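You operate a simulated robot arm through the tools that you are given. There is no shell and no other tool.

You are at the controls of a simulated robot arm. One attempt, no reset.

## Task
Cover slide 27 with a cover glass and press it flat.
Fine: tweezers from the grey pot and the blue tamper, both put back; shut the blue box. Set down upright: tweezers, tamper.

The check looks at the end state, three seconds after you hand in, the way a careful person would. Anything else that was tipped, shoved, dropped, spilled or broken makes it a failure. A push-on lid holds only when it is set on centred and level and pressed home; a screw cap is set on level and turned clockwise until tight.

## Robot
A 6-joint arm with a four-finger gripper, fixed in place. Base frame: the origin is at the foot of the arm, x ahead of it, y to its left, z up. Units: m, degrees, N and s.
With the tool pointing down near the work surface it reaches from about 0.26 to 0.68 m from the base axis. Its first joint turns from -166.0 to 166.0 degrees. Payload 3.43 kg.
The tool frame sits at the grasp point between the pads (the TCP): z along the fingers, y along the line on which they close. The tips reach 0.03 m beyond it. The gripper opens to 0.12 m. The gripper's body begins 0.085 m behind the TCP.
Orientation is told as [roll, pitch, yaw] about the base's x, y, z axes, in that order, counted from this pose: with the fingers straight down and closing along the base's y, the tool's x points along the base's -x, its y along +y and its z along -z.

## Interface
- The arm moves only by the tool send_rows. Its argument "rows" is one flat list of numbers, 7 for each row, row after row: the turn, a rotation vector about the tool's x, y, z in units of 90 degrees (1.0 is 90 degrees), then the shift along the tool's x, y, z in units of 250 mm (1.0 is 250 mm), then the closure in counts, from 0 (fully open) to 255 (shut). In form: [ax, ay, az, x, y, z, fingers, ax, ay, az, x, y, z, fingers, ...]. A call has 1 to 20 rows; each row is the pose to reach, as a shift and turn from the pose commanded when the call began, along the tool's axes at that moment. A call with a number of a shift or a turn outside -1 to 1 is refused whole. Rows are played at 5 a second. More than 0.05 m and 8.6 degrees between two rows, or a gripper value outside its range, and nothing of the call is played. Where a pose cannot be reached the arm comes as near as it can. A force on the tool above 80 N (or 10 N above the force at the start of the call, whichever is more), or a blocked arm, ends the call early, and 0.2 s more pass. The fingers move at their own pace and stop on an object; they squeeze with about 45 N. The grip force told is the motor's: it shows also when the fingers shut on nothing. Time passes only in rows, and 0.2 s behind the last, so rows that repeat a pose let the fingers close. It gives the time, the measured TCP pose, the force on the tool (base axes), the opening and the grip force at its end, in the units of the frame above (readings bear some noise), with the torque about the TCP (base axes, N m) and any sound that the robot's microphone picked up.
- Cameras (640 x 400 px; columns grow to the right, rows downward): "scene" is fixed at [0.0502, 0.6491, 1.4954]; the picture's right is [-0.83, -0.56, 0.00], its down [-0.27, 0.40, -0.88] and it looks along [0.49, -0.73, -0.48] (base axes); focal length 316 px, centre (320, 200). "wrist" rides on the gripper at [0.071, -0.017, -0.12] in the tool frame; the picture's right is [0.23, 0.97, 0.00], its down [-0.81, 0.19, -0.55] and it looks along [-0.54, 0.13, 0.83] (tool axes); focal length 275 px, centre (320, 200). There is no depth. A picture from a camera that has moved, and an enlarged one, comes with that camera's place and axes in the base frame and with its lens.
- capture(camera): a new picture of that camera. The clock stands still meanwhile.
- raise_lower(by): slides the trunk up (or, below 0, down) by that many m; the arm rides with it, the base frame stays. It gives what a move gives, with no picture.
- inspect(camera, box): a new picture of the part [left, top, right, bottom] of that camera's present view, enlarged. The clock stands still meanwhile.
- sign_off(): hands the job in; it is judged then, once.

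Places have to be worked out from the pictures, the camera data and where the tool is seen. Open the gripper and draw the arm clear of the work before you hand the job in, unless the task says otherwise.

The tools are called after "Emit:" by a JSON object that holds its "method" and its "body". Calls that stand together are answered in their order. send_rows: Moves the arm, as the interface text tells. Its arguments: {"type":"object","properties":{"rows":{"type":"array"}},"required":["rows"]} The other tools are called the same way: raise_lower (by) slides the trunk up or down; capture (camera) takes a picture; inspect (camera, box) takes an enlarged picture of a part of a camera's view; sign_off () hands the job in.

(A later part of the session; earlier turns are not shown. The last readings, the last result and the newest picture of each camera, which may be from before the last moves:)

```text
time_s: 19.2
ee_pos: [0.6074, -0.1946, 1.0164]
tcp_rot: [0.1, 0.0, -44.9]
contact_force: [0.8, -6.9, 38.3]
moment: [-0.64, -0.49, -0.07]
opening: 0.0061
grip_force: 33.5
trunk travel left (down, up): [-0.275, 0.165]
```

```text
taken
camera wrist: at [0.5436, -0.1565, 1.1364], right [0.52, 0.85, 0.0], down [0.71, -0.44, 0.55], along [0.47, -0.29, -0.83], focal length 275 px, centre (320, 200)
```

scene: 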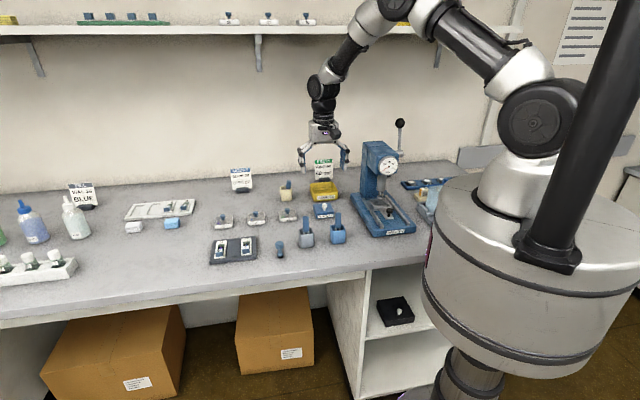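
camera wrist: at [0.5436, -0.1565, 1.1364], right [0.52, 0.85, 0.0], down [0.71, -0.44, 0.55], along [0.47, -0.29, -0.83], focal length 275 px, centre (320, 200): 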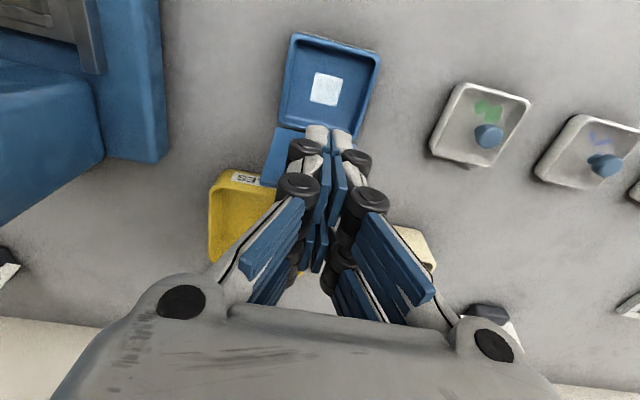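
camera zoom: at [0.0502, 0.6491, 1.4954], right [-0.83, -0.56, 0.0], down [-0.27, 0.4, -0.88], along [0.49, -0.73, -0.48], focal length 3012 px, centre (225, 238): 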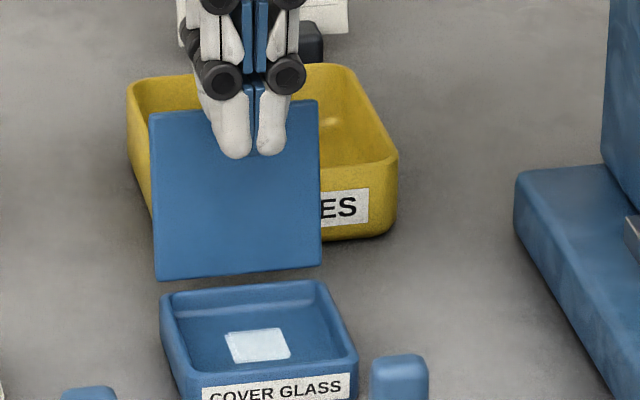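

The lid is at about 100–105°, past vertical. I'll back the fingers off toward the front, rise clear, and check that it stays.

Emit:
{"method": "send_rows", "body": {"rows": [0, 0, 0, 0.04, 0, -0.005, 255, 0, 0, 0, 0.1, 0, -0.02, 255, 0, 0, 0, 0.16, 0, -0.1, 255, 0, 0, 0, 0.2, 0, -0.2, 127, 0, 0, 0, 0.2, 0, -0.3, 100]}}

Emit:
{"method": "inspect", "body": {"camera": "scene", "box": [295, 175, 365, 225]}}

Emit:
{"method": "capture", "body": {"camera": "wrist"}}

```text
time_s: 20.4
ee_pos: [0.5679, -0.1556, 1.0848]
tcp_rot: [-0.2, 0.5, -44.9]
contact_force: [-0.8, -0.9, 0.9]
moment: [0.01, -0.02, 0.0]
opening: 0.0379
grip_force: 0.1
trunk travel left (down, up): [-0.275, 0.165]
```

```text
8.00 times, centred on (330, 200) of scene
camera zoom: at [0.0502, 0.6491, 1.4954], right [-0.83, -0.56, 0.0], down [-0.27, 0.4, -0.88], along [0.49, -0.73, -0.48], focal length 2530 px, centre (240, 200)
```

zoom: 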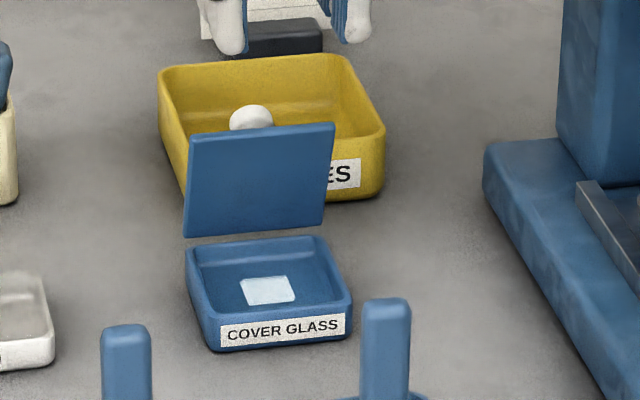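

```text
taken
camera wrist: at [0.5059, -0.1189, 1.2053], right [0.52, 0.85, 0.0], down [0.71, -0.44, 0.54], along [0.46, -0.29, -0.84], focal length 275 px, centre (320, 200)
```

wrist: 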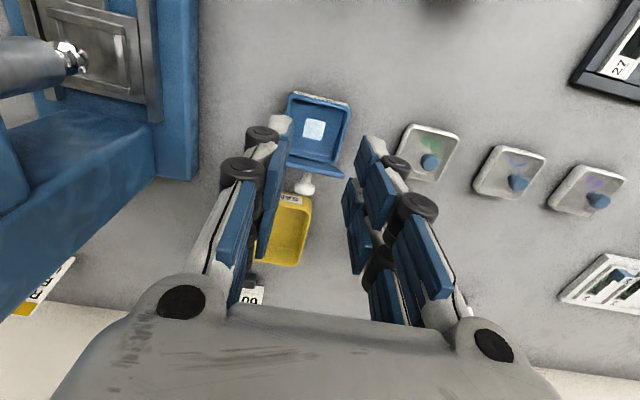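

The lid stands open and the box shows one glass at its centre, about (0.588, −0.178), z≈0.909. Next I'll go over the grey pot, taking out the small residual tilt, and look at the tweezers from above.

Emit:
{"method": "send_rows", "body": {"rows": [-0.001, 0, 0, 0.11, 0.07, -0.06, 100, -0.002, -0.001, 0, 0.22, 0.14, -0.06, 100, -0.003, -0.0015, 0, 0.33, 0.21, -0.06, 100, -0.004, -0.002, 0, 0.44, 0.28, -0.06, 100, -0.005, -0.0024, 0, 0.52, 0.33, -0.06, 100, -0.0055, -0.0024, 0, 0.571, 0.362, -0.06, 100, -0.0055, -0.0024, 0, 0.571, 0.362, -0.06, 100]}}

Emit:
{"method": "capture", "body": {"camera": "wrist"}}

Emit:
{"method": "inspect", "body": {"camera": "wrist", "box": [260, 60, 380, 180]}}

Emit:
{"method": "inspect", "body": {"camera": "scene", "box": [290, 205, 350, 252]}}

```text
time_s: 22.0
ee_pos: [0.5306, 0.0069, 1.1026]
tcp_rot: [0.3, 0.2, -44.9]
contact_force: [-0.1, 0.5, 0.0]
moment: [-0.03, -0.01, -0.02]
opening: 0.073
grip_force: 0.1
trunk travel left (down, up): [-0.275, 0.165]
```

```text
taken
camera wrist: at [0.469, 0.0453, 1.2231], right [0.52, 0.85, 0.01], down [0.71, -0.44, 0.55], along [0.47, -0.28, -0.84], focal length 275 px, centre (320, 200)
```

wrist: 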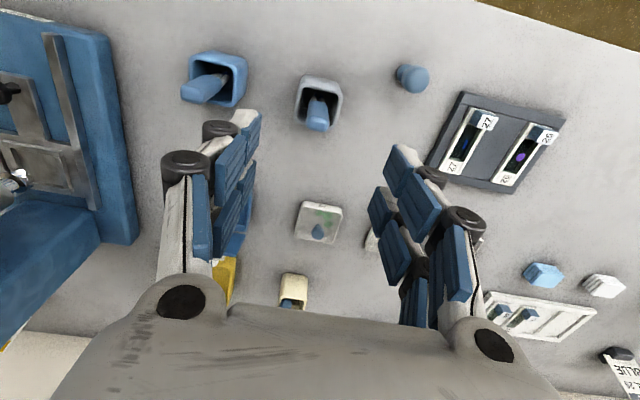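

```text
3.33 times, centred on (320, 120) of wrist
camera zoom: at [0.469, 0.0453, 1.2231], right [0.52, 0.85, 0.01], down [0.71, -0.44, 0.55], along [0.47, -0.28, -0.84], focal length 918 px, centre (320, 467)
```

zoom: 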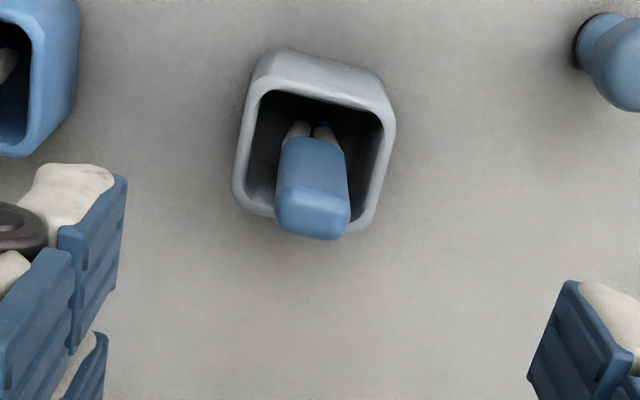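

```text
8.51 times, centred on (320, 228) of scene
camera zoom: at [0.0502, 0.6491, 1.4954], right [-0.83, -0.56, 0.0], down [-0.27, 0.4, -0.88], along [0.49, -0.73, -0.48], focal length 2691 px, centre (320, -43)
```

zoom: 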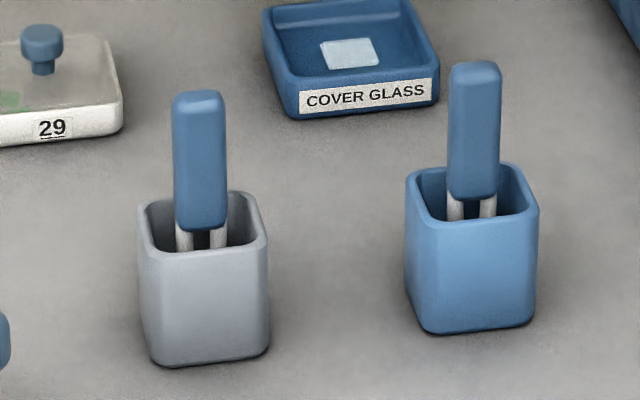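

The handle is about 17.5 mm wide along the closing direction and within 2 mm of the tool axis. I'll trim that, descend partway, and check tilt and alignment.

Emit:
{"method": "send_rows", "body": {"rows": [0, 0, 0, -0.008, -0.004, 0.1, 127, 0, 0, 0, -0.008, -0.004, 0.2, 127, 0, 0, 0, -0.008, -0.004, 0.26, 127, 0, 0, 0, -0.008, -0.004, 0.26, 127]}}

Emit:
{"method": "inspect", "body": {"camera": "wrist", "box": [240, 80, 400, 230]}}

Emit:
{"method": "inspect", "body": {"camera": "scene", "box": [270, 190, 350, 255]}}

```text
time_s: 23.0
ee_pos: [0.5341, 0.0052, 1.0393]
tcp_rot: [0.4, 0.3, -44.8]
contact_force: [0.4, 0.3, 0.3]
moment: [0.0, 0.03, -0.01]
opening: 0.0607
grip_force: 0.1
trunk travel left (down, up): [-0.275, 0.165]
```

```text
2.67 times, centred on (320, 155) of wrist
camera zoom: at [0.4715, 0.043, 1.1593], right [0.52, 0.85, 0.01], down [0.71, -0.44, 0.55], along [0.47, -0.28, -0.84], focal length 734 px, centre (320, 320)
```

zoom: 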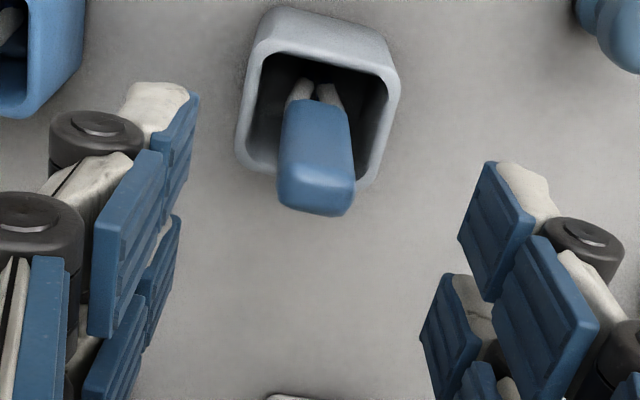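

```text
6.15 times, centred on (310, 222) of scene
camera zoom: at [0.0502, 0.6491, 1.4954], right [-0.83, -0.56, 0.0], down [-0.27, 0.4, -0.88], along [0.49, -0.73, -0.48], focal length 1946 px, centre (382, 62)
```

zoom: 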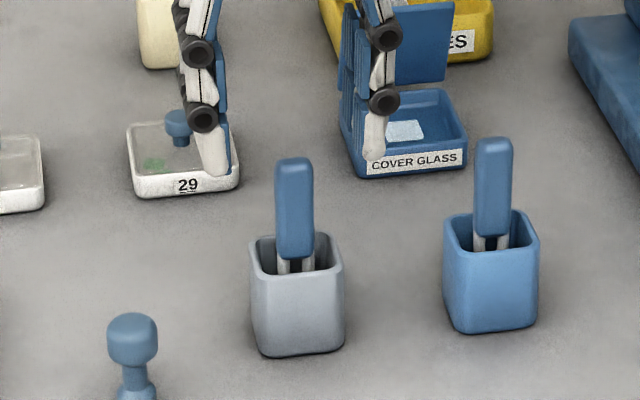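

Handle centred within about 1 mm. I'll level the tool, descend to z≈0.985 so the pads cover the handle while the tips stay above the pot rim, and close.

Emit:
{"method": "send_rows", "body": {"rows": [0.0008, -0.0047, 0, 0.004, -0.004, 0.08, 127, 0.0008, -0.0047, 0, 0.006, -0.004, 0.16, 127, 0.0008, -0.0047, 0, 0.006, -0.004, 0.213, 140, 0.0008, -0.0047, 0, 0.006, -0.004, 0.213, 160]}}

Emit:
{"method": "inspect", "body": {"camera": "wrist", "box": [240, 80, 400, 230]}}

Emit:
{"method": "inspect", "body": {"camera": "scene", "box": [285, 195, 335, 252]}}

```text
time_s: 24.0
ee_pos: [0.5293, 0.0044, 0.9854]
tcp_rot: [0.3, -0.1, -44.9]
contact_force: [0.7, 0.0, -0.3]
moment: [0.01, -0.03, -0.01]
opening: 0.0446
grip_force: 0.0
trunk travel left (down, up): [-0.275, 0.165]
```

```text
2.67 times, centred on (320, 155) of wrist
camera zoom: at [0.4682, 0.0431, 1.1051], right [0.52, 0.85, 0.0], down [0.71, -0.44, 0.56], along [0.47, -0.29, -0.83], focal length 734 px, centre (320, 320)
```

zoom: 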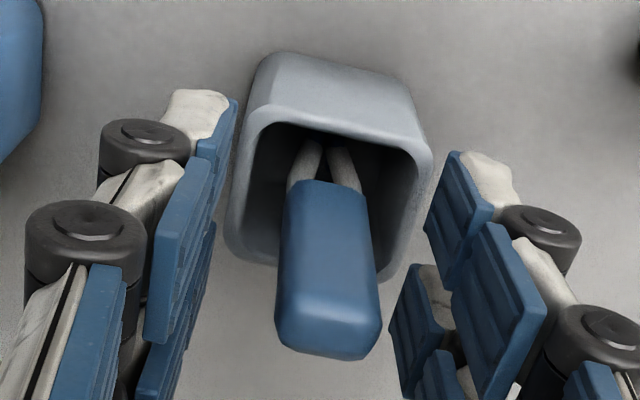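

```text
7.02 times, centred on (310, 224) of scene
camera zoom: at [0.0502, 0.6491, 1.4954], right [-0.83, -0.56, 0.0], down [-0.27, 0.4, -0.88], along [0.49, -0.73, -0.48], focal length 2219 px, centre (390, 35)
```

zoom: 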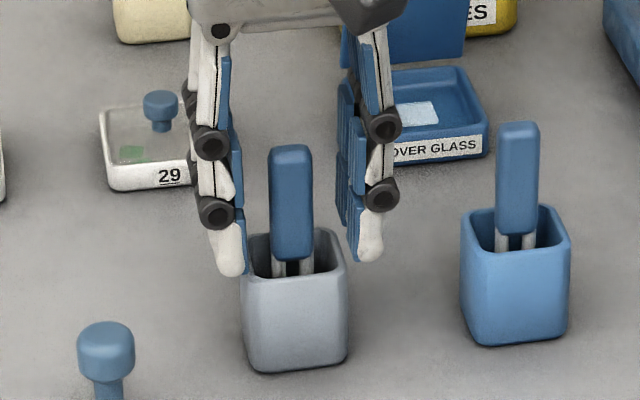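

The handle sits between the pads, so I'll close on it.

Emit:
{"method": "send_rows", "body": {"rows": [0, 0, 0, 0, 0.004, 0, 190, 0, 0, 0, 0, 0.004, 0, 255, 0, 0, 0, 0, 0.004, 0, 255, 0, 0, 0, 0, 0.004, 0, 255, 0, 0, 0, 0, 0.004, 0, 255]}}

Emit:
{"method": "inspect", "body": {"camera": "wrist", "box": [240, 80, 400, 230]}}

Emit:
{"method": "inspect", "body": {"camera": "scene", "box": [285, 195, 335, 252]}}

```text
time_s: 25.2
ee_pos: [0.5322, 0.0054, 0.9845]
tcp_rot: [0.3, -0.1, -44.9]
contact_force: [0.0, -0.1, -0.3]
moment: [0.01, 0.0, -0.02]
opening: 0.0175
grip_force: 44.9
trunk travel left (down, up): [-0.275, 0.165]
```

```text
2.67 times, centred on (320, 155) of wrist
camera zoom: at [0.469, 0.0439, 1.1048], right [0.52, 0.85, 0.0], down [0.71, -0.44, 0.55], along [0.47, -0.29, -0.83], focal length 734 px, centre (320, 320)
```

zoom: 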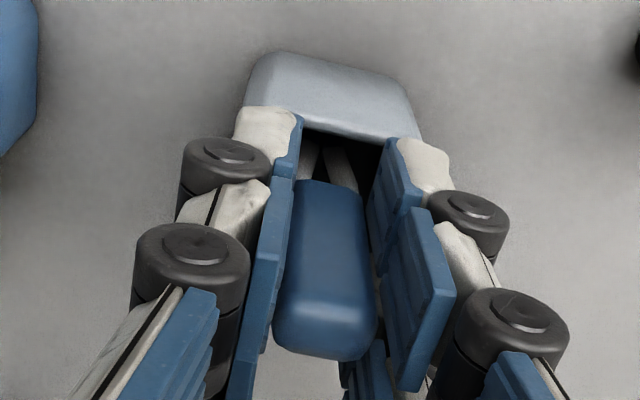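

```text
7.02 times, centred on (310, 224) of scene
camera zoom: at [0.0502, 0.6491, 1.4954], right [-0.83, -0.56, 0.0], down [-0.27, 0.4, -0.88], along [0.49, -0.73, -0.48], focal length 2219 px, centre (390, 35)
```

zoom: 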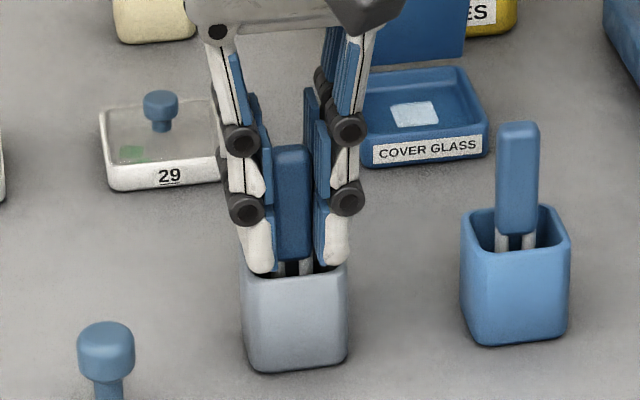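

The tweezers are held firmly (17.5 mm, 45 N). I'll lift them straight out of the pot by 120 mm and examine their tips.

Emit:
{"method": "send_rows", "body": {"rows": [0, 0, 0, 0, 0, -0.04, 255, 0, 0, 0, 0, 0, -0.1, 255, 0, 0, 0, 0, 0, -0.18, 255, 0, 0, 0, 0, 0, -0.28, 255, 0, 0, 0, 0, 0, -0.38, 255, 0, 0, 0, 0, 0, -0.48, 255]}}

Emit:
{"method": "capture", "body": {"camera": "wrist"}}

Emit:
{"method": "inspect", "body": {"camera": "scene", "box": [285, 160, 345, 252]}}

```text
time_s: 26.6
ee_pos: [0.5289, 0.0061, 1.104]
tcp_rot: [0.3, -0.1, -44.9]
contact_force: [-0.4, 0.4, -1.0]
moment: [-0.01, -0.01, -0.07]
opening: 0.0173
grip_force: 44.9
trunk travel left (down, up): [-0.275, 0.165]
```

```text
taken
camera wrist: at [0.4674, 0.0443, 1.2241], right [0.52, 0.85, 0.0], down [0.71, -0.44, 0.55], along [0.47, -0.29, -0.83], focal length 275 px, centre (320, 200)
```

wrist: 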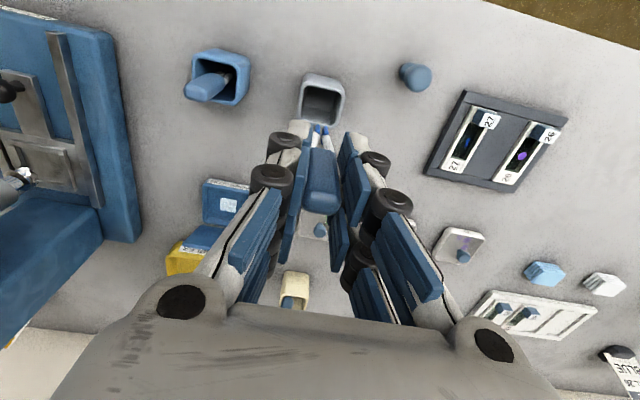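

```text
4.35 times, centred on (315, 206) of scene
camera zoom: at [0.0502, 0.6491, 1.4954], right [-0.83, -0.56, 0.0], down [-0.27, 0.4, -0.88], along [0.49, -0.73, -0.48], focal length 1375 px, centre (342, 174)
```

zoom: 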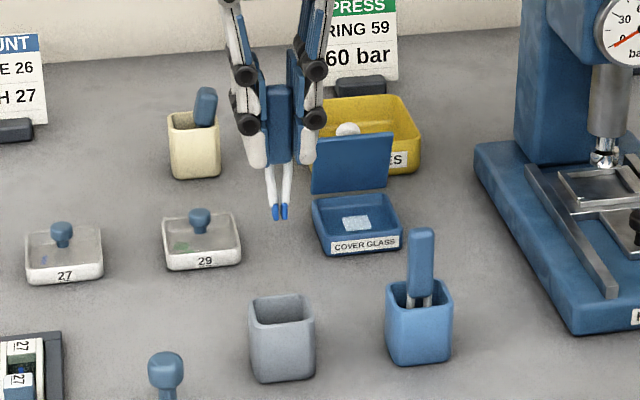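

The tweezers are out with slim blue tips about 80 mm below the TCP. I'll enlarge the tips and the glass to understand how they engage.

Emit:
{"method": "inspect", "body": {"camera": "scene", "box": [300, 190, 318, 214]}}

Emit:
{"method": "inspect", "body": {"camera": "scene", "box": [310, 200, 342, 222]}}

Emit:
{"method": "inspect", "body": {"camera": "wrist", "box": [195, 170, 265, 230]}}

Emit:
{"method": "inspect", "body": {"camera": "wrist", "box": [285, 110, 355, 220]}}

Emit:
{"method": "inspect", "body": {"camera": "wrist", "box": [420, 80, 580, 200]}}

```text
16.00 times, centred on (309, 202) of scene
camera zoom: at [0.0502, 0.6491, 1.4954], right [-0.83, -0.56, 0.0], down [-0.27, 0.4, -0.88], along [0.49, -0.73, -0.48], focal length 5060 px, centre (496, 168)
```

zoom: 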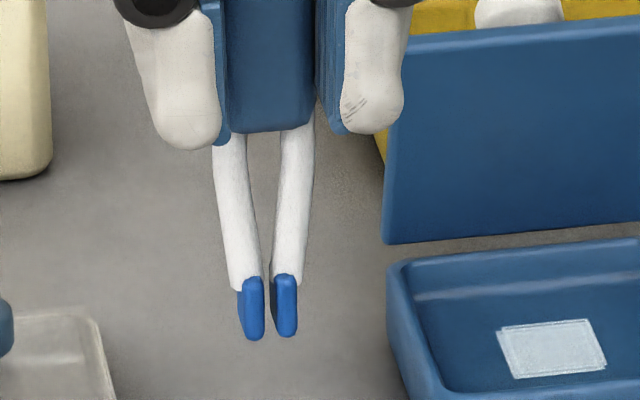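

```text
16.00 times, centred on (326, 211) of scene
camera zoom: at [0.0502, 0.6491, 1.4954], right [-0.83, -0.56, 0.0], down [-0.27, 0.4, -0.88], along [0.49, -0.73, -0.48], focal length 5060 px, centre (224, 24)
```

zoom: 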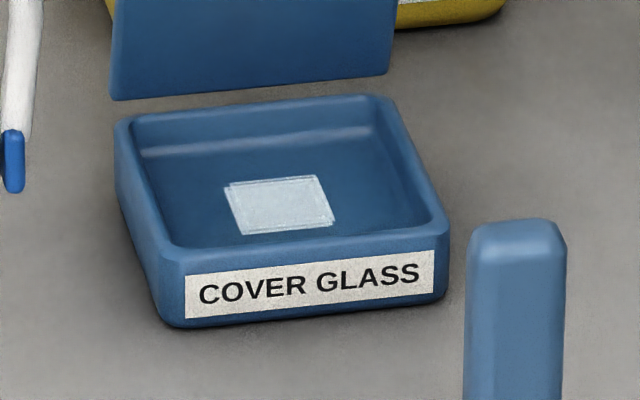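

```text
6.67 times, centred on (230, 200) of wrist
camera zoom: at [0.4674, 0.0443, 1.2241], right [0.52, 0.85, 0.0], down [0.71, -0.44, 0.55], along [0.47, -0.29, -0.83], focal length 1835 px, centre (920, 200)
```

zoom: 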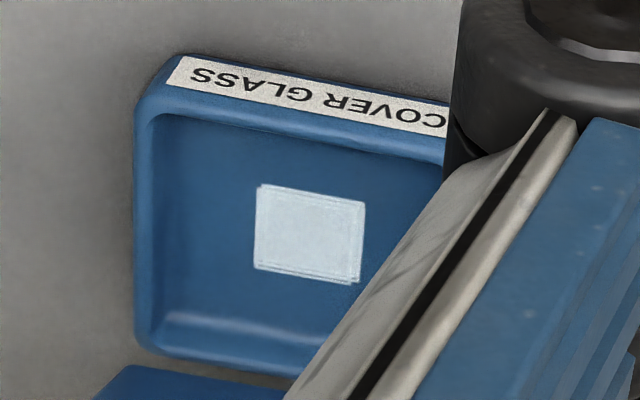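

```text
3.64 times, centred on (320, 165) of wrist
camera zoom: at [0.4674, 0.0443, 1.2241], right [0.52, 0.85, 0.0], down [0.71, -0.44, 0.55], along [0.47, -0.29, -0.83], focal length 1001 px, centre (320, 327)
```

zoom: 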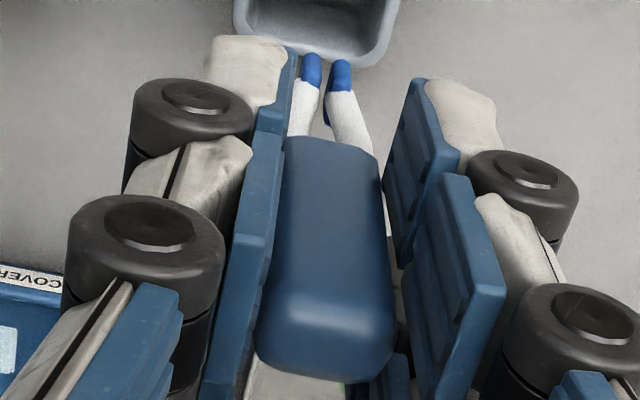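

```text
3.33 times, centred on (500, 140) of wrist
camera zoom: at [0.4674, 0.0443, 1.2241], right [0.52, 0.85, 0.0], down [0.71, -0.44, 0.55], along [0.47, -0.29, -0.83], focal length 918 px, centre (-280, 400)
```

zoom: 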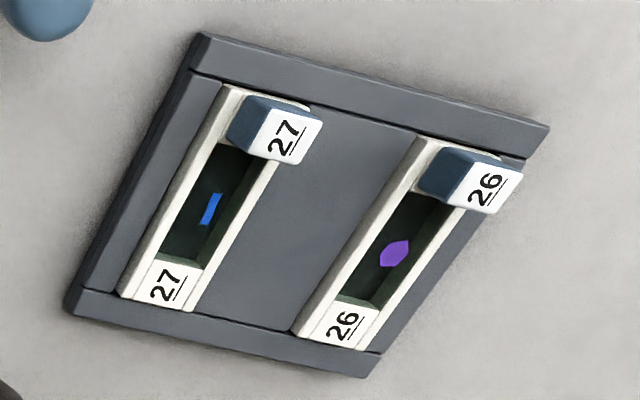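

The box holds a small stack of thin 20 mm glasses. The tweezers tip sits about 82 mm below the TCP and about 5 mm toward the camera side. I'll carry the tip over the glass stack and stop about 60 mm above it.

Emit:
{"method": "send_rows", "body": {"rows": [0, 0, 0, -0.1, -0.051, 0, 255, 0, 0, 0, -0.2, -0.102, 0, 255, 0, 0, 0, -0.3, -0.153, 0, 255, 0, 0, 0, -0.4, -0.205, 0, 255, 0, 0, 0, -0.5, -0.256, 0, 255, 0, 0, 0, -0.6, -0.307, 0, 255, 0, 0, 0, -0.701, -0.358, 0, 255, 0, 0, 0, -0.701, -0.358, 0.1, 255, 0, 0, 0, -0.701, -0.358, 0.218, 255, 0, 0, 0, -0.701, -0.358, 0.218, 255]}}

Emit:
{"method": "capture", "body": {"camera": "wrist"}}

Emit:
{"method": "inspect", "body": {"camera": "wrist", "box": [265, 80, 375, 180]}}

Emit:
{"method": "inspect", "body": {"camera": "scene", "box": [300, 180, 355, 222]}}

```text
time_s: 28.8
ee_pos: [0.5912, -0.1777, 1.0508]
tcp_rot: [0.2, -0.1, -44.9]
contact_force: [-7.9, 11.7, 22.7]
moment: [0.96, 0.77, -0.02]
opening: 0.0178
grip_force: 45.1
trunk travel left (down, up): [-0.275, 0.165]
```

```text
taken
camera wrist: at [0.5275, -0.1404, 1.1698], right [0.52, 0.85, 0.01], down [0.71, -0.44, 0.56], along [0.48, -0.29, -0.83], focal length 275 px, centre (320, 200)
```

wrist: 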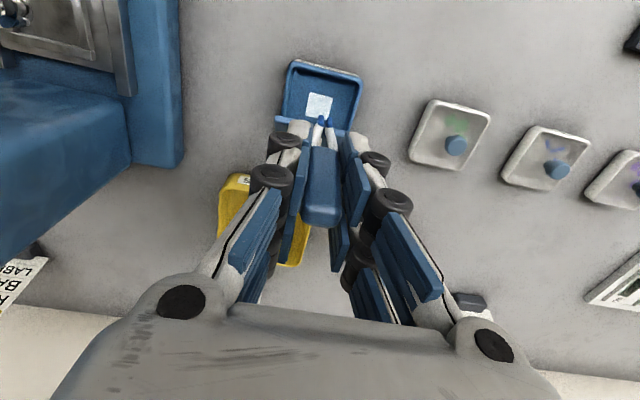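

```text
4.00 times, centred on (320, 130) of wrist
camera zoom: at [0.5275, -0.1404, 1.1698], right [0.52, 0.85, 0.01], down [0.71, -0.44, 0.56], along [0.48, -0.29, -0.83], focal length 1101 px, centre (320, 480)
```

zoom: 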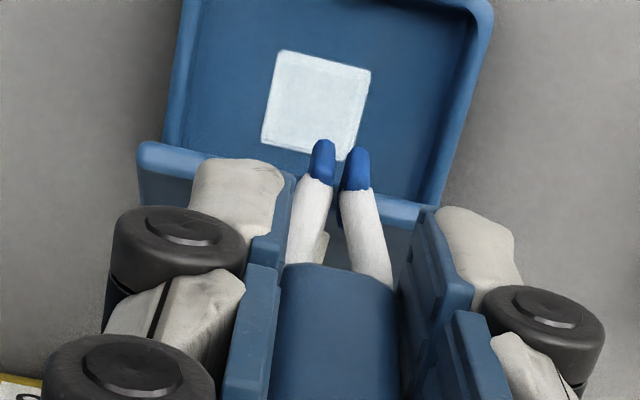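

```text
9.52 times, centred on (328, 201) of scene
camera zoom: at [0.0502, 0.6491, 1.4954], right [-0.83, -0.56, 0.0], down [-0.27, 0.4, -0.88], along [0.49, -0.73, -0.48], focal length 3012 px, centre (249, 190)
```

zoom: 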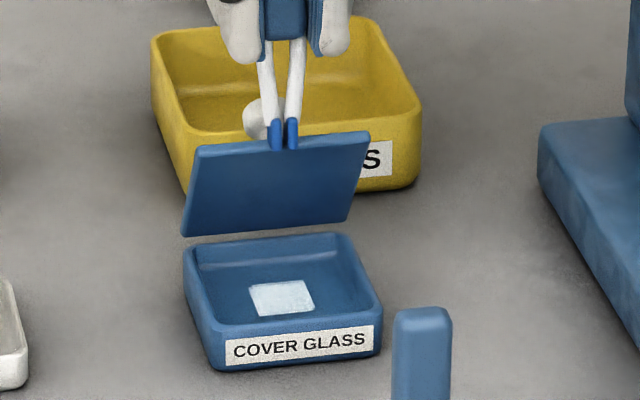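

The tip came down on the lid's leaning edge (23 N upward) and pushed it partly closed. I'll rise straight up at once, then check the tweezers.

Emit:
{"method": "send_rows", "body": {"rows": [0, 0, 0, 0, 0, -0.06, 255, 0, 0, 0, 0, 0, -0.16, 255, 0, 0, 0, 0, 0, -0.28, 255, 0, 0, 0, 0, 0, -0.28, 255]}}

Emit:
{"method": "inspect", "body": {"camera": "wrist", "box": [240, 70, 400, 220]}}

Emit:
{"method": "inspect", "body": {"camera": "scene", "box": [295, 160, 360, 222]}}

```text
time_s: 29.8
ee_pos: [0.5917, -0.1799, 1.1183]
tcp_rot: [0.2, -0.1, -44.8]
contact_force: [0.2, 0.0, -1.6]
moment: [-0.02, 0.0, 0.01]
opening: 0.0174
grip_force: 44.9
trunk travel left (down, up): [-0.275, 0.165]
```

```text
2.67 times, centred on (320, 145) of wrist
camera zoom: at [0.5295, -0.1412, 1.2377], right [0.52, 0.85, 0.0], down [0.71, -0.44, 0.55], along [0.47, -0.29, -0.83], focal length 734 px, centre (320, 347)
```

zoom: 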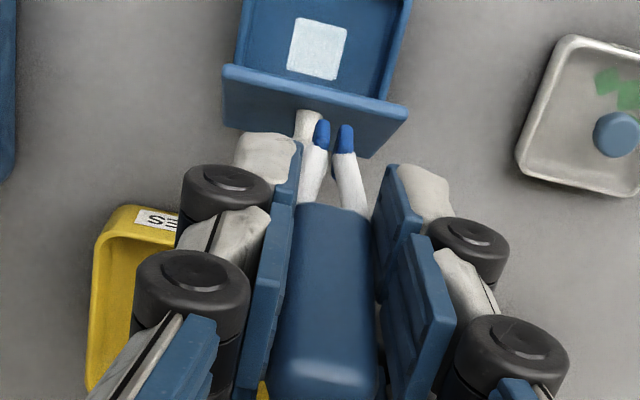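

```text
6.45 times, centred on (328, 191) of scene
camera zoom: at [0.0502, 0.6491, 1.4954], right [-0.83, -0.56, 0.0], down [-0.27, 0.4, -0.88], along [0.49, -0.73, -0.48], focal length 2040 px, centre (272, 258)
```

zoom: 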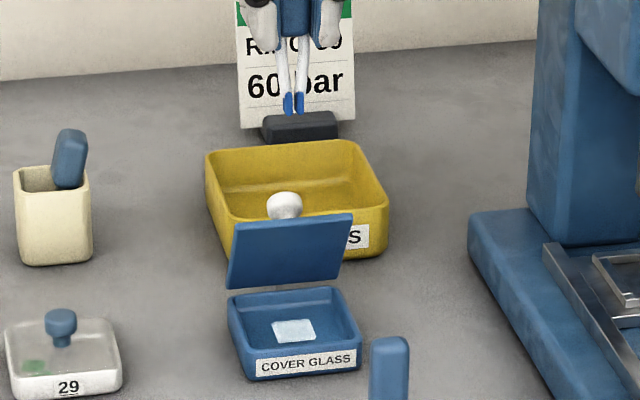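

Emit:
{"method": "inspect", "body": {"camera": "wrist", "box": [275, 100, 365, 260]}}

Emit:
{"method": "inspect", "body": {"camera": "scene", "box": [315, 145, 335, 180]}}

```text
2.50 times, centred on (320, 180) of wrist
camera zoom: at [0.5295, -0.1412, 1.2377], right [0.52, 0.85, 0.0], down [0.71, -0.44, 0.55], along [0.47, -0.29, -0.83], focal length 688 px, centre (320, 250)
```

zoom: 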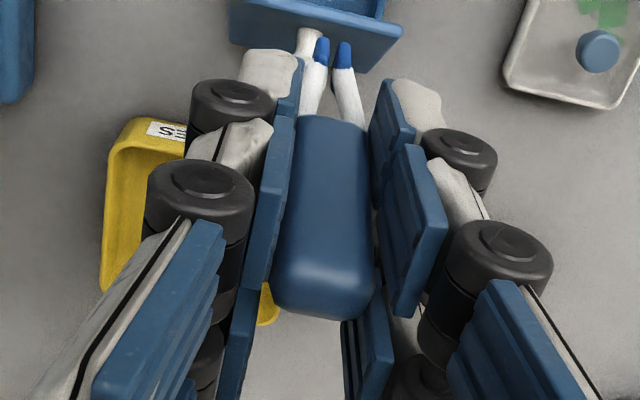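

```text
11.43 times, centred on (325, 162) of scene
camera zoom: at [0.0502, 0.6491, 1.4954], right [-0.83, -0.56, 0.0], down [-0.27, 0.4, -0.88], along [0.49, -0.73, -0.48], focal length 3614 px, centre (263, 629)
```

zoom: 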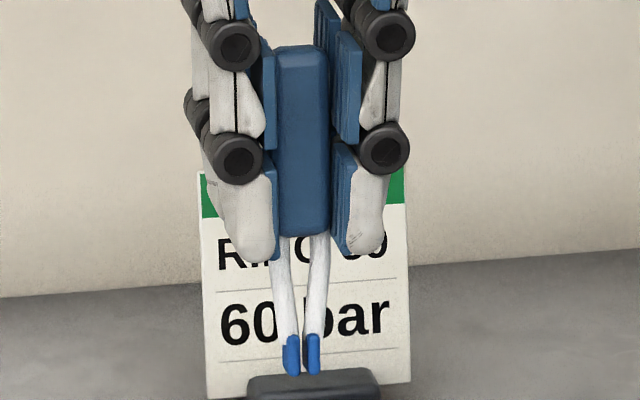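

The tweezers rotated about 9° in the grip and slid about 10 mm. The cleanest fix is to put them back in the grey pot, tilting the tool so they are vertical, then re-open the lid fully and re-grip. I'll move back over the pot with the compensating tilt.

Emit:
{"method": "send_rows", "body": {"rows": [0, -0.015, 0, 0.1, 0.052, 0, 255, 0, -0.03, 0, 0.2, 0.104, 0, 255, 0, -0.045, 0, 0.3, 0.156, 0, 255, 0, -0.06, 0, 0.4, 0.208, 0, 255, 0, -0.075, 0, 0.5, 0.262, 0, 255, 0, -0.09, 0, 0.6, 0.315, 0, 255, 0, -0.1, 0, 0.683, 0.361, 0, 255, 0, -0.1, 0, 0.683, 0.361, 0, 255]}}

Emit:
{"method": "capture", "body": {"camera": "wrist"}}

Emit:
{"method": "inspect", "body": {"camera": "scene", "box": [280, 160, 340, 252]}}

```text
time_s: 31.6
ee_pos: [0.5352, 0.0038, 1.1198]
tcp_rot: [0.3, -9.2, -45.0]
contact_force: [0.5, -0.1, -0.7]
moment: [0.01, 0.02, 0.01]
opening: 0.0174
grip_force: 44.7
trunk travel left (down, up): [-0.275, 0.165]
```

```text
taken
camera wrist: at [0.4595, 0.0543, 1.2266], right [0.53, 0.85, -0.03], down [0.64, -0.37, 0.67], along [0.56, -0.38, -0.74], focal length 275 px, centre (320, 200)
```

wrist: 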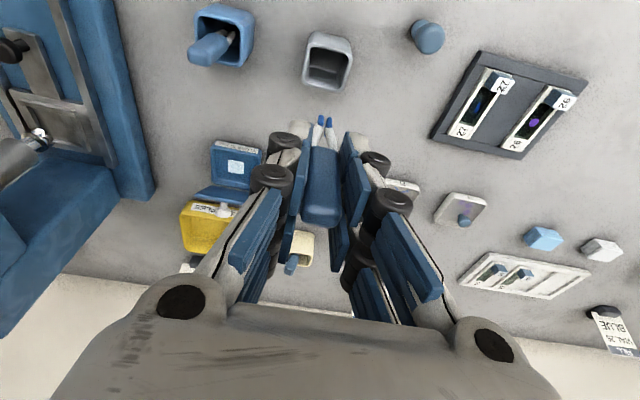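

```text
4.35 times, centred on (310, 206) of scene
camera zoom: at [0.0502, 0.6491, 1.4954], right [-0.83, -0.56, 0.0], down [-0.27, 0.4, -0.88], along [0.49, -0.73, -0.48], focal length 1375 px, centre (364, 174)
```

zoom: 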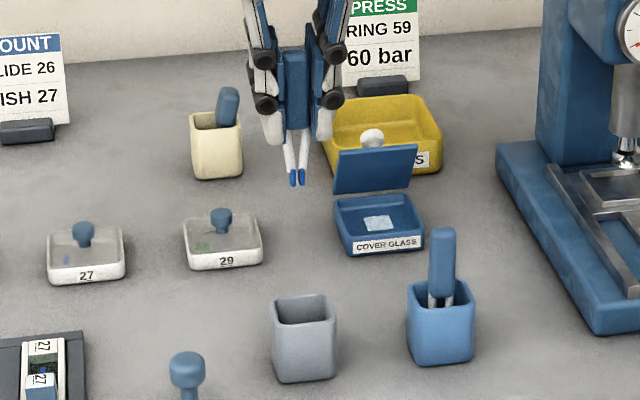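

I'm above the pot with the tweezers compensated to vertical. I'll descend straight down until the tips are about 15 mm above the rim and check alignment.

Emit:
{"method": "send_rows", "body": {"rows": [0, 0, 0, 0.0136, 0, 0.0859, 255, 0, 0, 0, 0.0272, 0, 0.1718, 255, 0, 0, 0, 0.0408, 0, 0.2578, 255, 0, 0, 0, 0.0544, 0, 0.3437, 255]}}

Emit:
{"method": "inspect", "body": {"camera": "wrist", "box": [270, 60, 390, 180]}}

Emit:
{"method": "inspect", "body": {"camera": "scene", "box": [290, 190, 330, 252]}}

```text
time_s: 32.6
ee_pos: [0.5371, 0.0042, 1.0355]
tcp_rot: [0.4, -9.1, -45.0]
contact_force: [-0.8, -0.7, -0.5]
moment: [0.02, -0.01, -0.01]
opening: 0.0174
grip_force: 44.6
trunk travel left (down, up): [-0.275, 0.165]
```

```text
3.33 times, centred on (330, 120) of wrist
camera zoom: at [0.4616, 0.0552, 1.142], right [0.53, 0.85, -0.03], down [0.64, -0.37, 0.68], along [0.56, -0.38, -0.74], focal length 918 px, centre (287, 467)
```

zoom: 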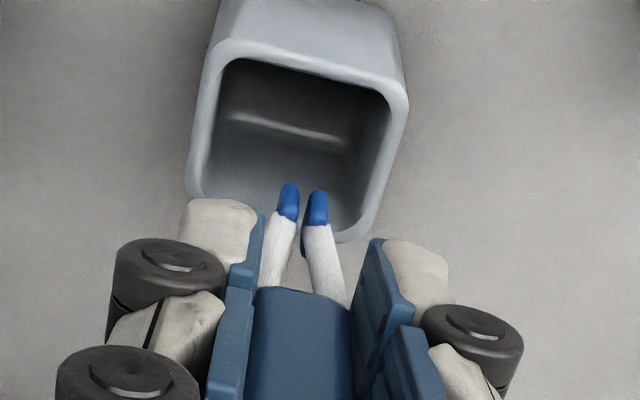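

```text
6.45 times, centred on (310, 221) of scene
camera zoom: at [0.0502, 0.6491, 1.4954], right [-0.83, -0.56, 0.0], down [-0.27, 0.4, -0.88], along [0.49, -0.73, -0.48], focal length 2040 px, centre (384, 64)
```

zoom: 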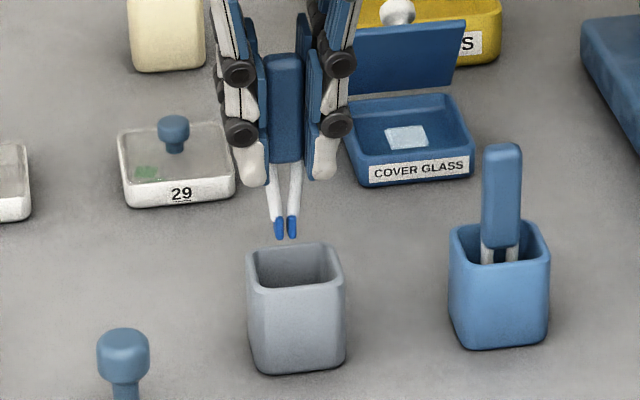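

The tip is about 4 mm off toward +e1 relative to the pot centre. I'll shift, then descend into the pot to just above the floor.

Emit:
{"method": "send_rows", "body": {"rows": [0, 0, 0, 0.004, -0.0148, 0, 255, 0, 0, 0, 0.0134, -0.0148, 0.06, 255, 0, 0, 0, 0.0227, -0.0148, 0.119, 255, 0, 0, 0, 0.032, -0.0148, 0.178, 255, 0, 0, 0, 0.032, -0.0148, 0.178, 255]}}

Emit:
{"method": "inspect", "body": {"camera": "wrist", "box": [270, 60, 390, 180]}}

Emit:
{"method": "inspect", "body": {"camera": "scene", "box": [290, 190, 330, 252]}}

```text
time_s: 33.8
ee_pos: [0.5336, 0.0036, 0.989]
tcp_rot: [0.3, -9.1, -45.0]
contact_force: [0.0, 0.0, -0.4]
moment: [0.0, 0.03, 0.0]
opening: 0.0174
grip_force: 45.4
trunk travel left (down, up): [-0.275, 0.165]
```

```text
3.33 times, centred on (330, 120) of wrist
camera zoom: at [0.4585, 0.0539, 1.0962], right [0.53, 0.85, -0.03], down [0.64, -0.37, 0.67], along [0.56, -0.38, -0.74], focal length 918 px, centre (287, 467)
```

zoom: 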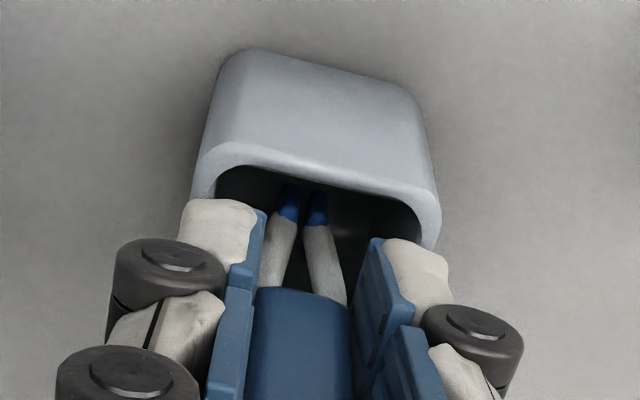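

```text
6.45 times, centred on (310, 221) of scene
camera zoom: at [0.0502, 0.6491, 1.4954], right [-0.83, -0.56, 0.0], down [-0.27, 0.4, -0.88], along [0.49, -0.73, -0.48], focal length 2040 px, centre (384, 64)
```

zoom: 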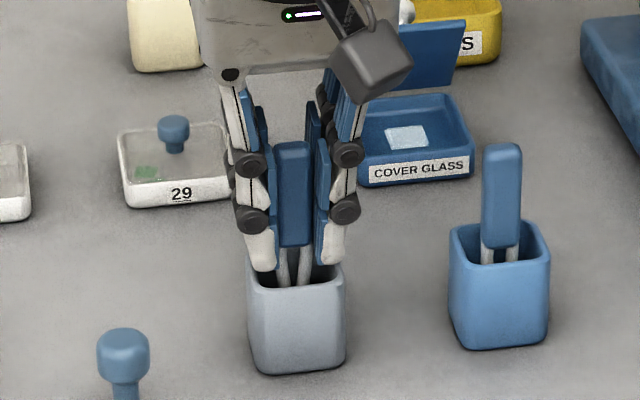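

Well centred now. I'll descend 9 mm more and read the force.

Emit:
{"method": "send_rows", "body": {"rows": [0, 0, 0, 0.002, 0, 0.012, 255, 0, 0, 0, 0.0038, 0, 0.024, 255, 0, 0, 0, 0.0056, 0, 0.0356, 255, 0, 0, 0, 0.0056, 0, 0.0356, 255]}}

Emit:
{"method": "inspect", "body": {"camera": "scene", "box": [290, 190, 330, 252]}}

```text
time_s: 34.8
ee_pos: [0.5338, 0.0047, 0.9814]
tcp_rot: [0.4, -9.2, -45.0]
contact_force: [3.7, 2.7, 10.7]
moment: [0.2, -0.02, -0.07]
opening: 0.0172
grip_force: 45.1
trunk travel left (down, up): [-0.275, 0.165]
```

```text
6.45 times, centred on (310, 221) of scene
camera zoom: at [0.0502, 0.6491, 1.4954], right [-0.83, -0.56, 0.0], down [-0.27, 0.4, -0.88], along [0.49, -0.73, -0.48], focal length 2040 px, centre (384, 64)
```

zoom: 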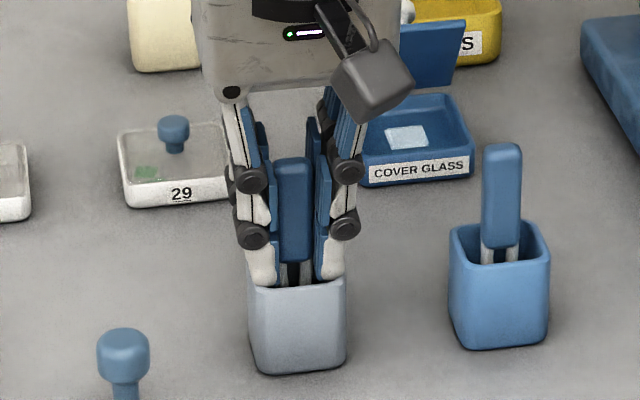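

Contact of 10.7 N, most likely the fingertips at the pot rim with the tweezers a few mm above the floor. I'll back up 1 mm and release so they settle in the pot.

Emit:
{"method": "send_rows", "body": {"rows": [0, 0, 0, -0.001, 0, -0.006, 255, 0, 0, 0, -0.001, 0, -0.006, 205, 0, 0, 0, -0.001, 0, -0.006, 190, 0, 0, 0, -0.001, 0, -0.006, 180, 0, 0, 0, -0.001, 0, -0.006, 170]}}

Emit:
{"method": "inspect", "body": {"camera": "scene", "box": [290, 190, 330, 252]}}

Emit:
{"method": "inspect", "body": {"camera": "wrist", "box": [260, 60, 400, 240]}}

```text
time_s: 36.0
ee_pos: [0.5329, 0.0044, 0.98]
tcp_rot: [0.1, -9.0, -44.8]
contact_force: [-0.1, 1.8, 4.3]
moment: [0.23, 0.04, -0.03]
opening: 0.0407
grip_force: 2.9
trunk travel left (down, up): [-0.275, 0.165]
```

```text
6.45 times, centred on (310, 221) of scene
camera zoom: at [0.0502, 0.6491, 1.4954], right [-0.83, -0.56, 0.0], down [-0.27, 0.4, -0.88], along [0.49, -0.73, -0.48], focal length 2040 px, centre (384, 64)
```

zoom: 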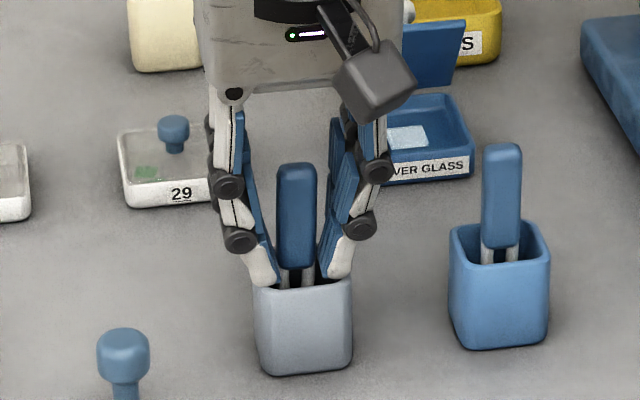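

```text
2.22 times, centred on (330, 150) of wrist
camera zoom: at [0.4565, 0.0542, 1.0878], right [0.53, 0.85, -0.03], down [0.64, -0.37, 0.67], along [0.56, -0.38, -0.74], focal length 612 px, centre (298, 311)
```

zoom: 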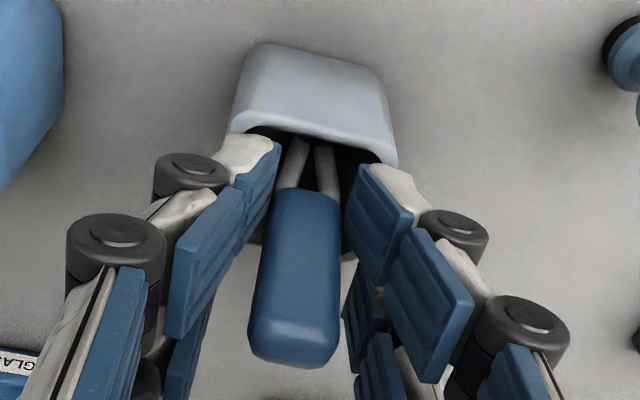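

The fingertips are just inside the pot rim and pressing outward. I'll close slightly to release that pressure, then rise straight up.

Emit:
{"method": "send_rows", "body": {"rows": [0, 0, 0, 0, 0, 0, 198, 0, 0, 0, 0, 0, 0, 200, 0, 0, 0, 0, 0, 0, 200, 0, 0, 0, -0.0031, 0, -0.02, 200, 0, 0, 0, -0.0063, 0, -0.04, 200, 0, 0, 0, -0.0125, 0, -0.08, 200, 0, 0, 0, -0.0125, 0, -0.08, 200]}}

Emit:
{"method": "inspect", "body": {"camera": "scene", "box": [290, 190, 330, 252]}}

Emit:
{"method": "inspect", "body": {"camera": "wrist", "box": [260, 60, 400, 240]}}

```text
time_s: 37.6
ee_pos: [0.5335, 0.0014, 1.0029]
tcp_rot: [0.2, -9.0, -44.9]
contact_force: [0.0, 0.3, -0.2]
moment: [0.0, 0.04, 0.01]
opening: 0.026
grip_force: 0.0
trunk travel left (down, up): [-0.275, 0.165]
```

```text
6.45 times, centred on (310, 221) of scene
camera zoom: at [0.0502, 0.6491, 1.4954], right [-0.83, -0.56, 0.0], down [-0.27, 0.4, -0.88], along [0.49, -0.73, -0.48], focal length 2040 px, centre (384, 64)
```

zoom: 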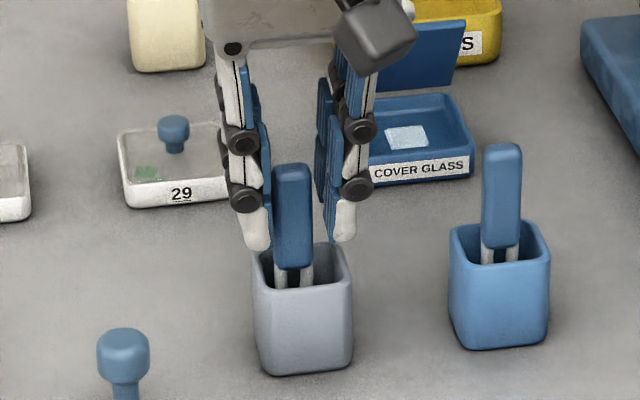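

```text
2.22 times, centred on (330, 150) of wrist
camera zoom: at [0.4573, 0.0529, 1.1087], right [0.53, 0.85, -0.03], down [0.64, -0.37, 0.67], along [0.56, -0.38, -0.74], focal length 612 px, centre (298, 311)
```

zoom: 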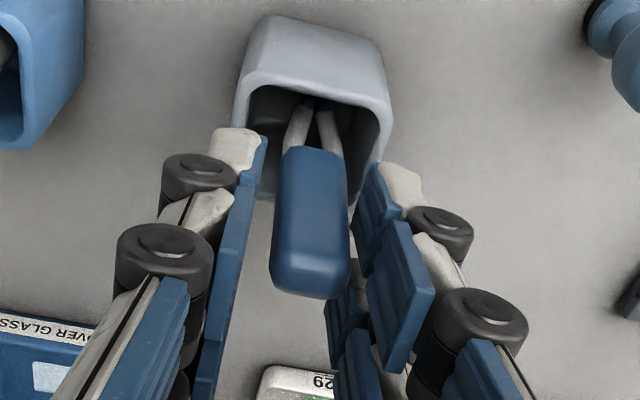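

The tweezers stand upright in the grey pot again, and the pot only shifted about 3 mm. I'll rise clear, level the tool and close the fingers for pushing the lid properly open.

Emit:
{"method": "send_rows", "body": {"rows": [0, 0, 0, -0.0219, 0, -0.138, 200, 0, 0, 0, -0.0438, 0, -0.2765, 200, 0.001, 0.034, 0, -0.0438, 0, -0.2765, 200, 0.002, 0.068, 0, -0.0438, 0, -0.2765, 255, 0.0025, 0.101, 0, -0.0438, 0, -0.2765, 255, 0.0025, 0.101, 0, -0.0438, 0, -0.2765, 255]}}

Emit:
{"method": "inspect", "body": {"camera": "scene", "box": [280, 180, 360, 252]}}

```text
time_s: 39.0
ee_pos: [0.5319, 0.0038, 1.0704]
tcp_rot: [0.1, 0.0, -44.9]
contact_force: [0.3, -0.3, -0.1]
moment: [-0.01, -0.03, 0.0]
opening: 0.0
grip_force: 32.0
trunk travel left (down, up): [-0.275, 0.165]
```

```text
5.56 times, centred on (320, 216) of scene
camera zoom: at [0.0502, 0.6491, 1.4954], right [-0.83, -0.56, 0.0], down [-0.27, 0.4, -0.88], along [0.49, -0.73, -0.48], focal length 1757 px, centre (320, 111)
```

zoom: 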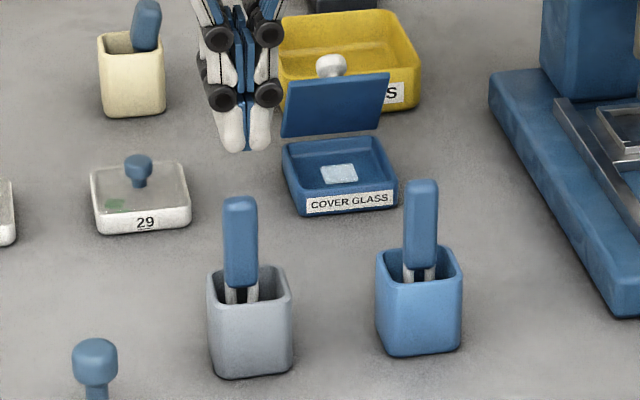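

All tools are upright and undisturbed. Now over to just in front of the lid and down, with the tips well below the lid's free edge.

Emit:
{"method": "send_rows", "body": {"rows": [0, 0, 0, -0.11, -0.071, 0, 255, 0, 0, 0, -0.22, -0.142, 0, 255, 0, 0, 0, -0.33, -0.212, 0, 255, 0, 0, 0, -0.44, -0.283, 0, 255, 0, 0, 0, -0.538, -0.354, 0, 255, 0, 0, 0, -0.538, -0.354, 0.12, 255, 0, 0, 0, -0.538, -0.354, 0.22, 255, 0, 0, 0, -0.538, -0.354, 0.32, 255]}}

Emit:
{"method": "inspect", "body": {"camera": "scene", "box": [305, 175, 355, 217]}}

Emit:
{"method": "capture", "body": {"camera": "wrist"}}

```text
time_s: 40.8
ee_pos: [0.5664, -0.1538, 0.988]
tcp_rot: [-0.1, 0.0, -44.8]
contact_force: [0.7, 0.1, 0.2]
moment: [-0.02, 0.01, 0.02]
opening: 0.0
grip_force: 33.8
trunk travel left (down, up): [-0.275, 0.165]
```

```text
9.52 times, centred on (330, 196) of scene
camera zoom: at [0.0502, 0.6491, 1.4954], right [-0.83, -0.56, 0.0], down [-0.27, 0.4, -0.88], along [0.49, -0.73, -0.48], focal length 3012 px, centre (225, 238)
```

zoom: 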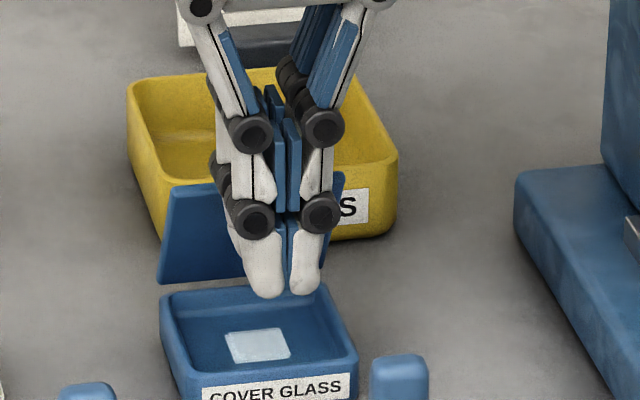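

```text
taken
camera wrist: at [0.5041, -0.1171, 1.1084], right [0.52, 0.85, 0.0], down [0.71, -0.44, 0.55], along [0.47, -0.29, -0.83], focal length 275 px, centre (320, 200)
```

wrist: 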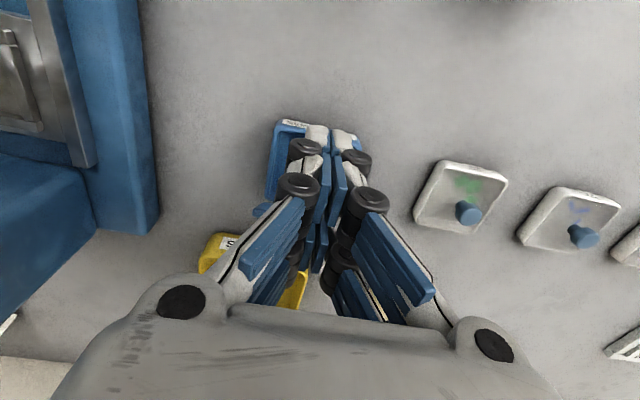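

No contact yet. I'll sweep backward at this height to swing the lid fully open.

Emit:
{"method": "send_rows", "body": {"rows": [0, 0, 0, -0.03, 0, 0, 255, 0, 0, 0, -0.06, 0, 0, 255, 0, 0, 0, -0.09, 0, 0, 255, 0, 0, 0, -0.12, 0, 0, 255, 0, 0, 0, -0.15, 0, 0, 255, 0, 0, 0, -0.18, 0, 0, 255, 0, 0, 0, -0.21, 0, 0, 255]}}

Emit:
{"method": "inspect", "body": {"camera": "scene", "box": [305, 175, 355, 217]}}

```text
time_s: 42.4
ee_pos: [0.6014, -0.1929, 0.9886]
tcp_rot: [0.0, 0.0, -44.9]
contact_force: [0.5, -0.3, -0.1]
moment: [0.0, 0.02, -0.01]
opening: 0.0003
grip_force: 33.1
trunk travel left (down, up): [-0.275, 0.165]
```

```text
9.52 times, centred on (330, 196) of scene
camera zoom: at [0.0502, 0.6491, 1.4954], right [-0.83, -0.56, 0.0], down [-0.27, 0.4, -0.88], along [0.49, -0.73, -0.48], focal length 3012 px, centre (225, 238)
```

zoom: 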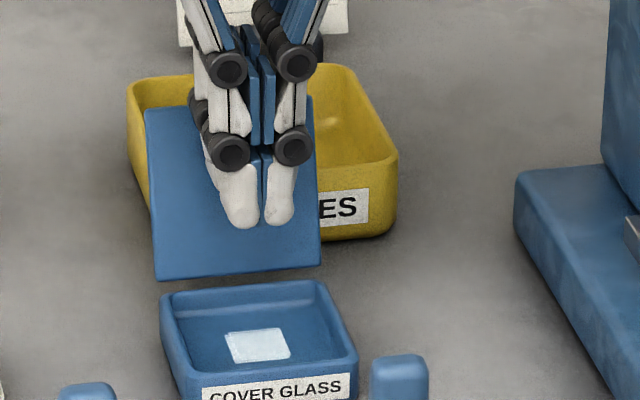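

The lid swung well past vertical and rests back on its own, with zero force on the tool. I'll retreat forward, then up.

Emit:
{"method": "send_rows", "body": {"rows": [0, 0, 0, 0.05, 0, 0, 255, 0, 0, 0, 0.12, 0, 0, 255, 0, 0, 0, 0.2, 0, 0, 255, 0, 0, 0, 0.2, 0, -0.15, 200, 0, 0, 0, 0.2, 0, -0.3, 127, 0, 0, 0, 0.2, 0, -0.4, 127]}}

Emit:
{"method": "inspect", "body": {"camera": "scene", "box": [305, 175, 355, 217]}}

Emit:
{"method": "capture", "body": {"camera": "wrist"}}

```text
time_s: 43.8
ee_pos: [0.568, -0.154, 1.0949]
tcp_rot: [0.0, 0.0, -44.9]
contact_force: [-0.2, 0.1, 0.2]
moment: [0.01, 0.01, -0.01]
opening: 0.0541
grip_force: 0.1
trunk travel left (down, up): [-0.275, 0.165]
```

```text
9.52 times, centred on (330, 196) of scene
camera zoom: at [0.0502, 0.6491, 1.4954], right [-0.83, -0.56, 0.0], down [-0.27, 0.4, -0.88], along [0.49, -0.73, -0.48], focal length 3012 px, centre (225, 238)
```

zoom: 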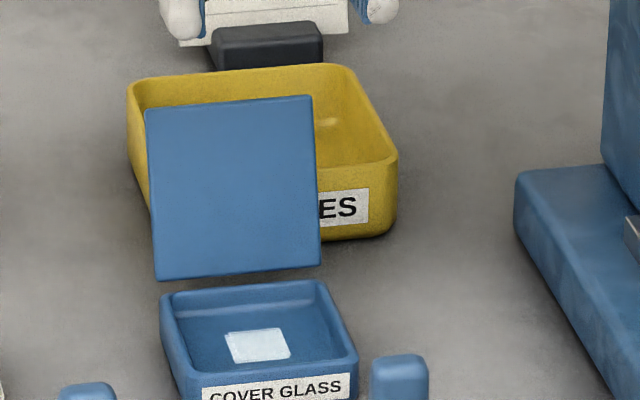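

```text
taken
camera wrist: at [0.5058, -0.1165, 1.2142], right [0.52, 0.85, 0.0], down [0.71, -0.44, 0.55], along [0.47, -0.29, -0.83], focal length 275 px, centre (320, 200)
```

wrist: 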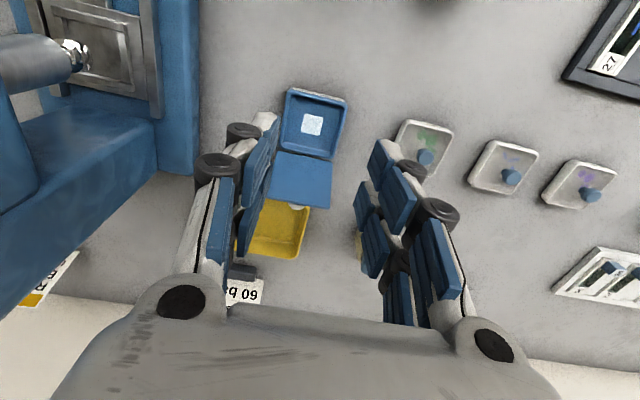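

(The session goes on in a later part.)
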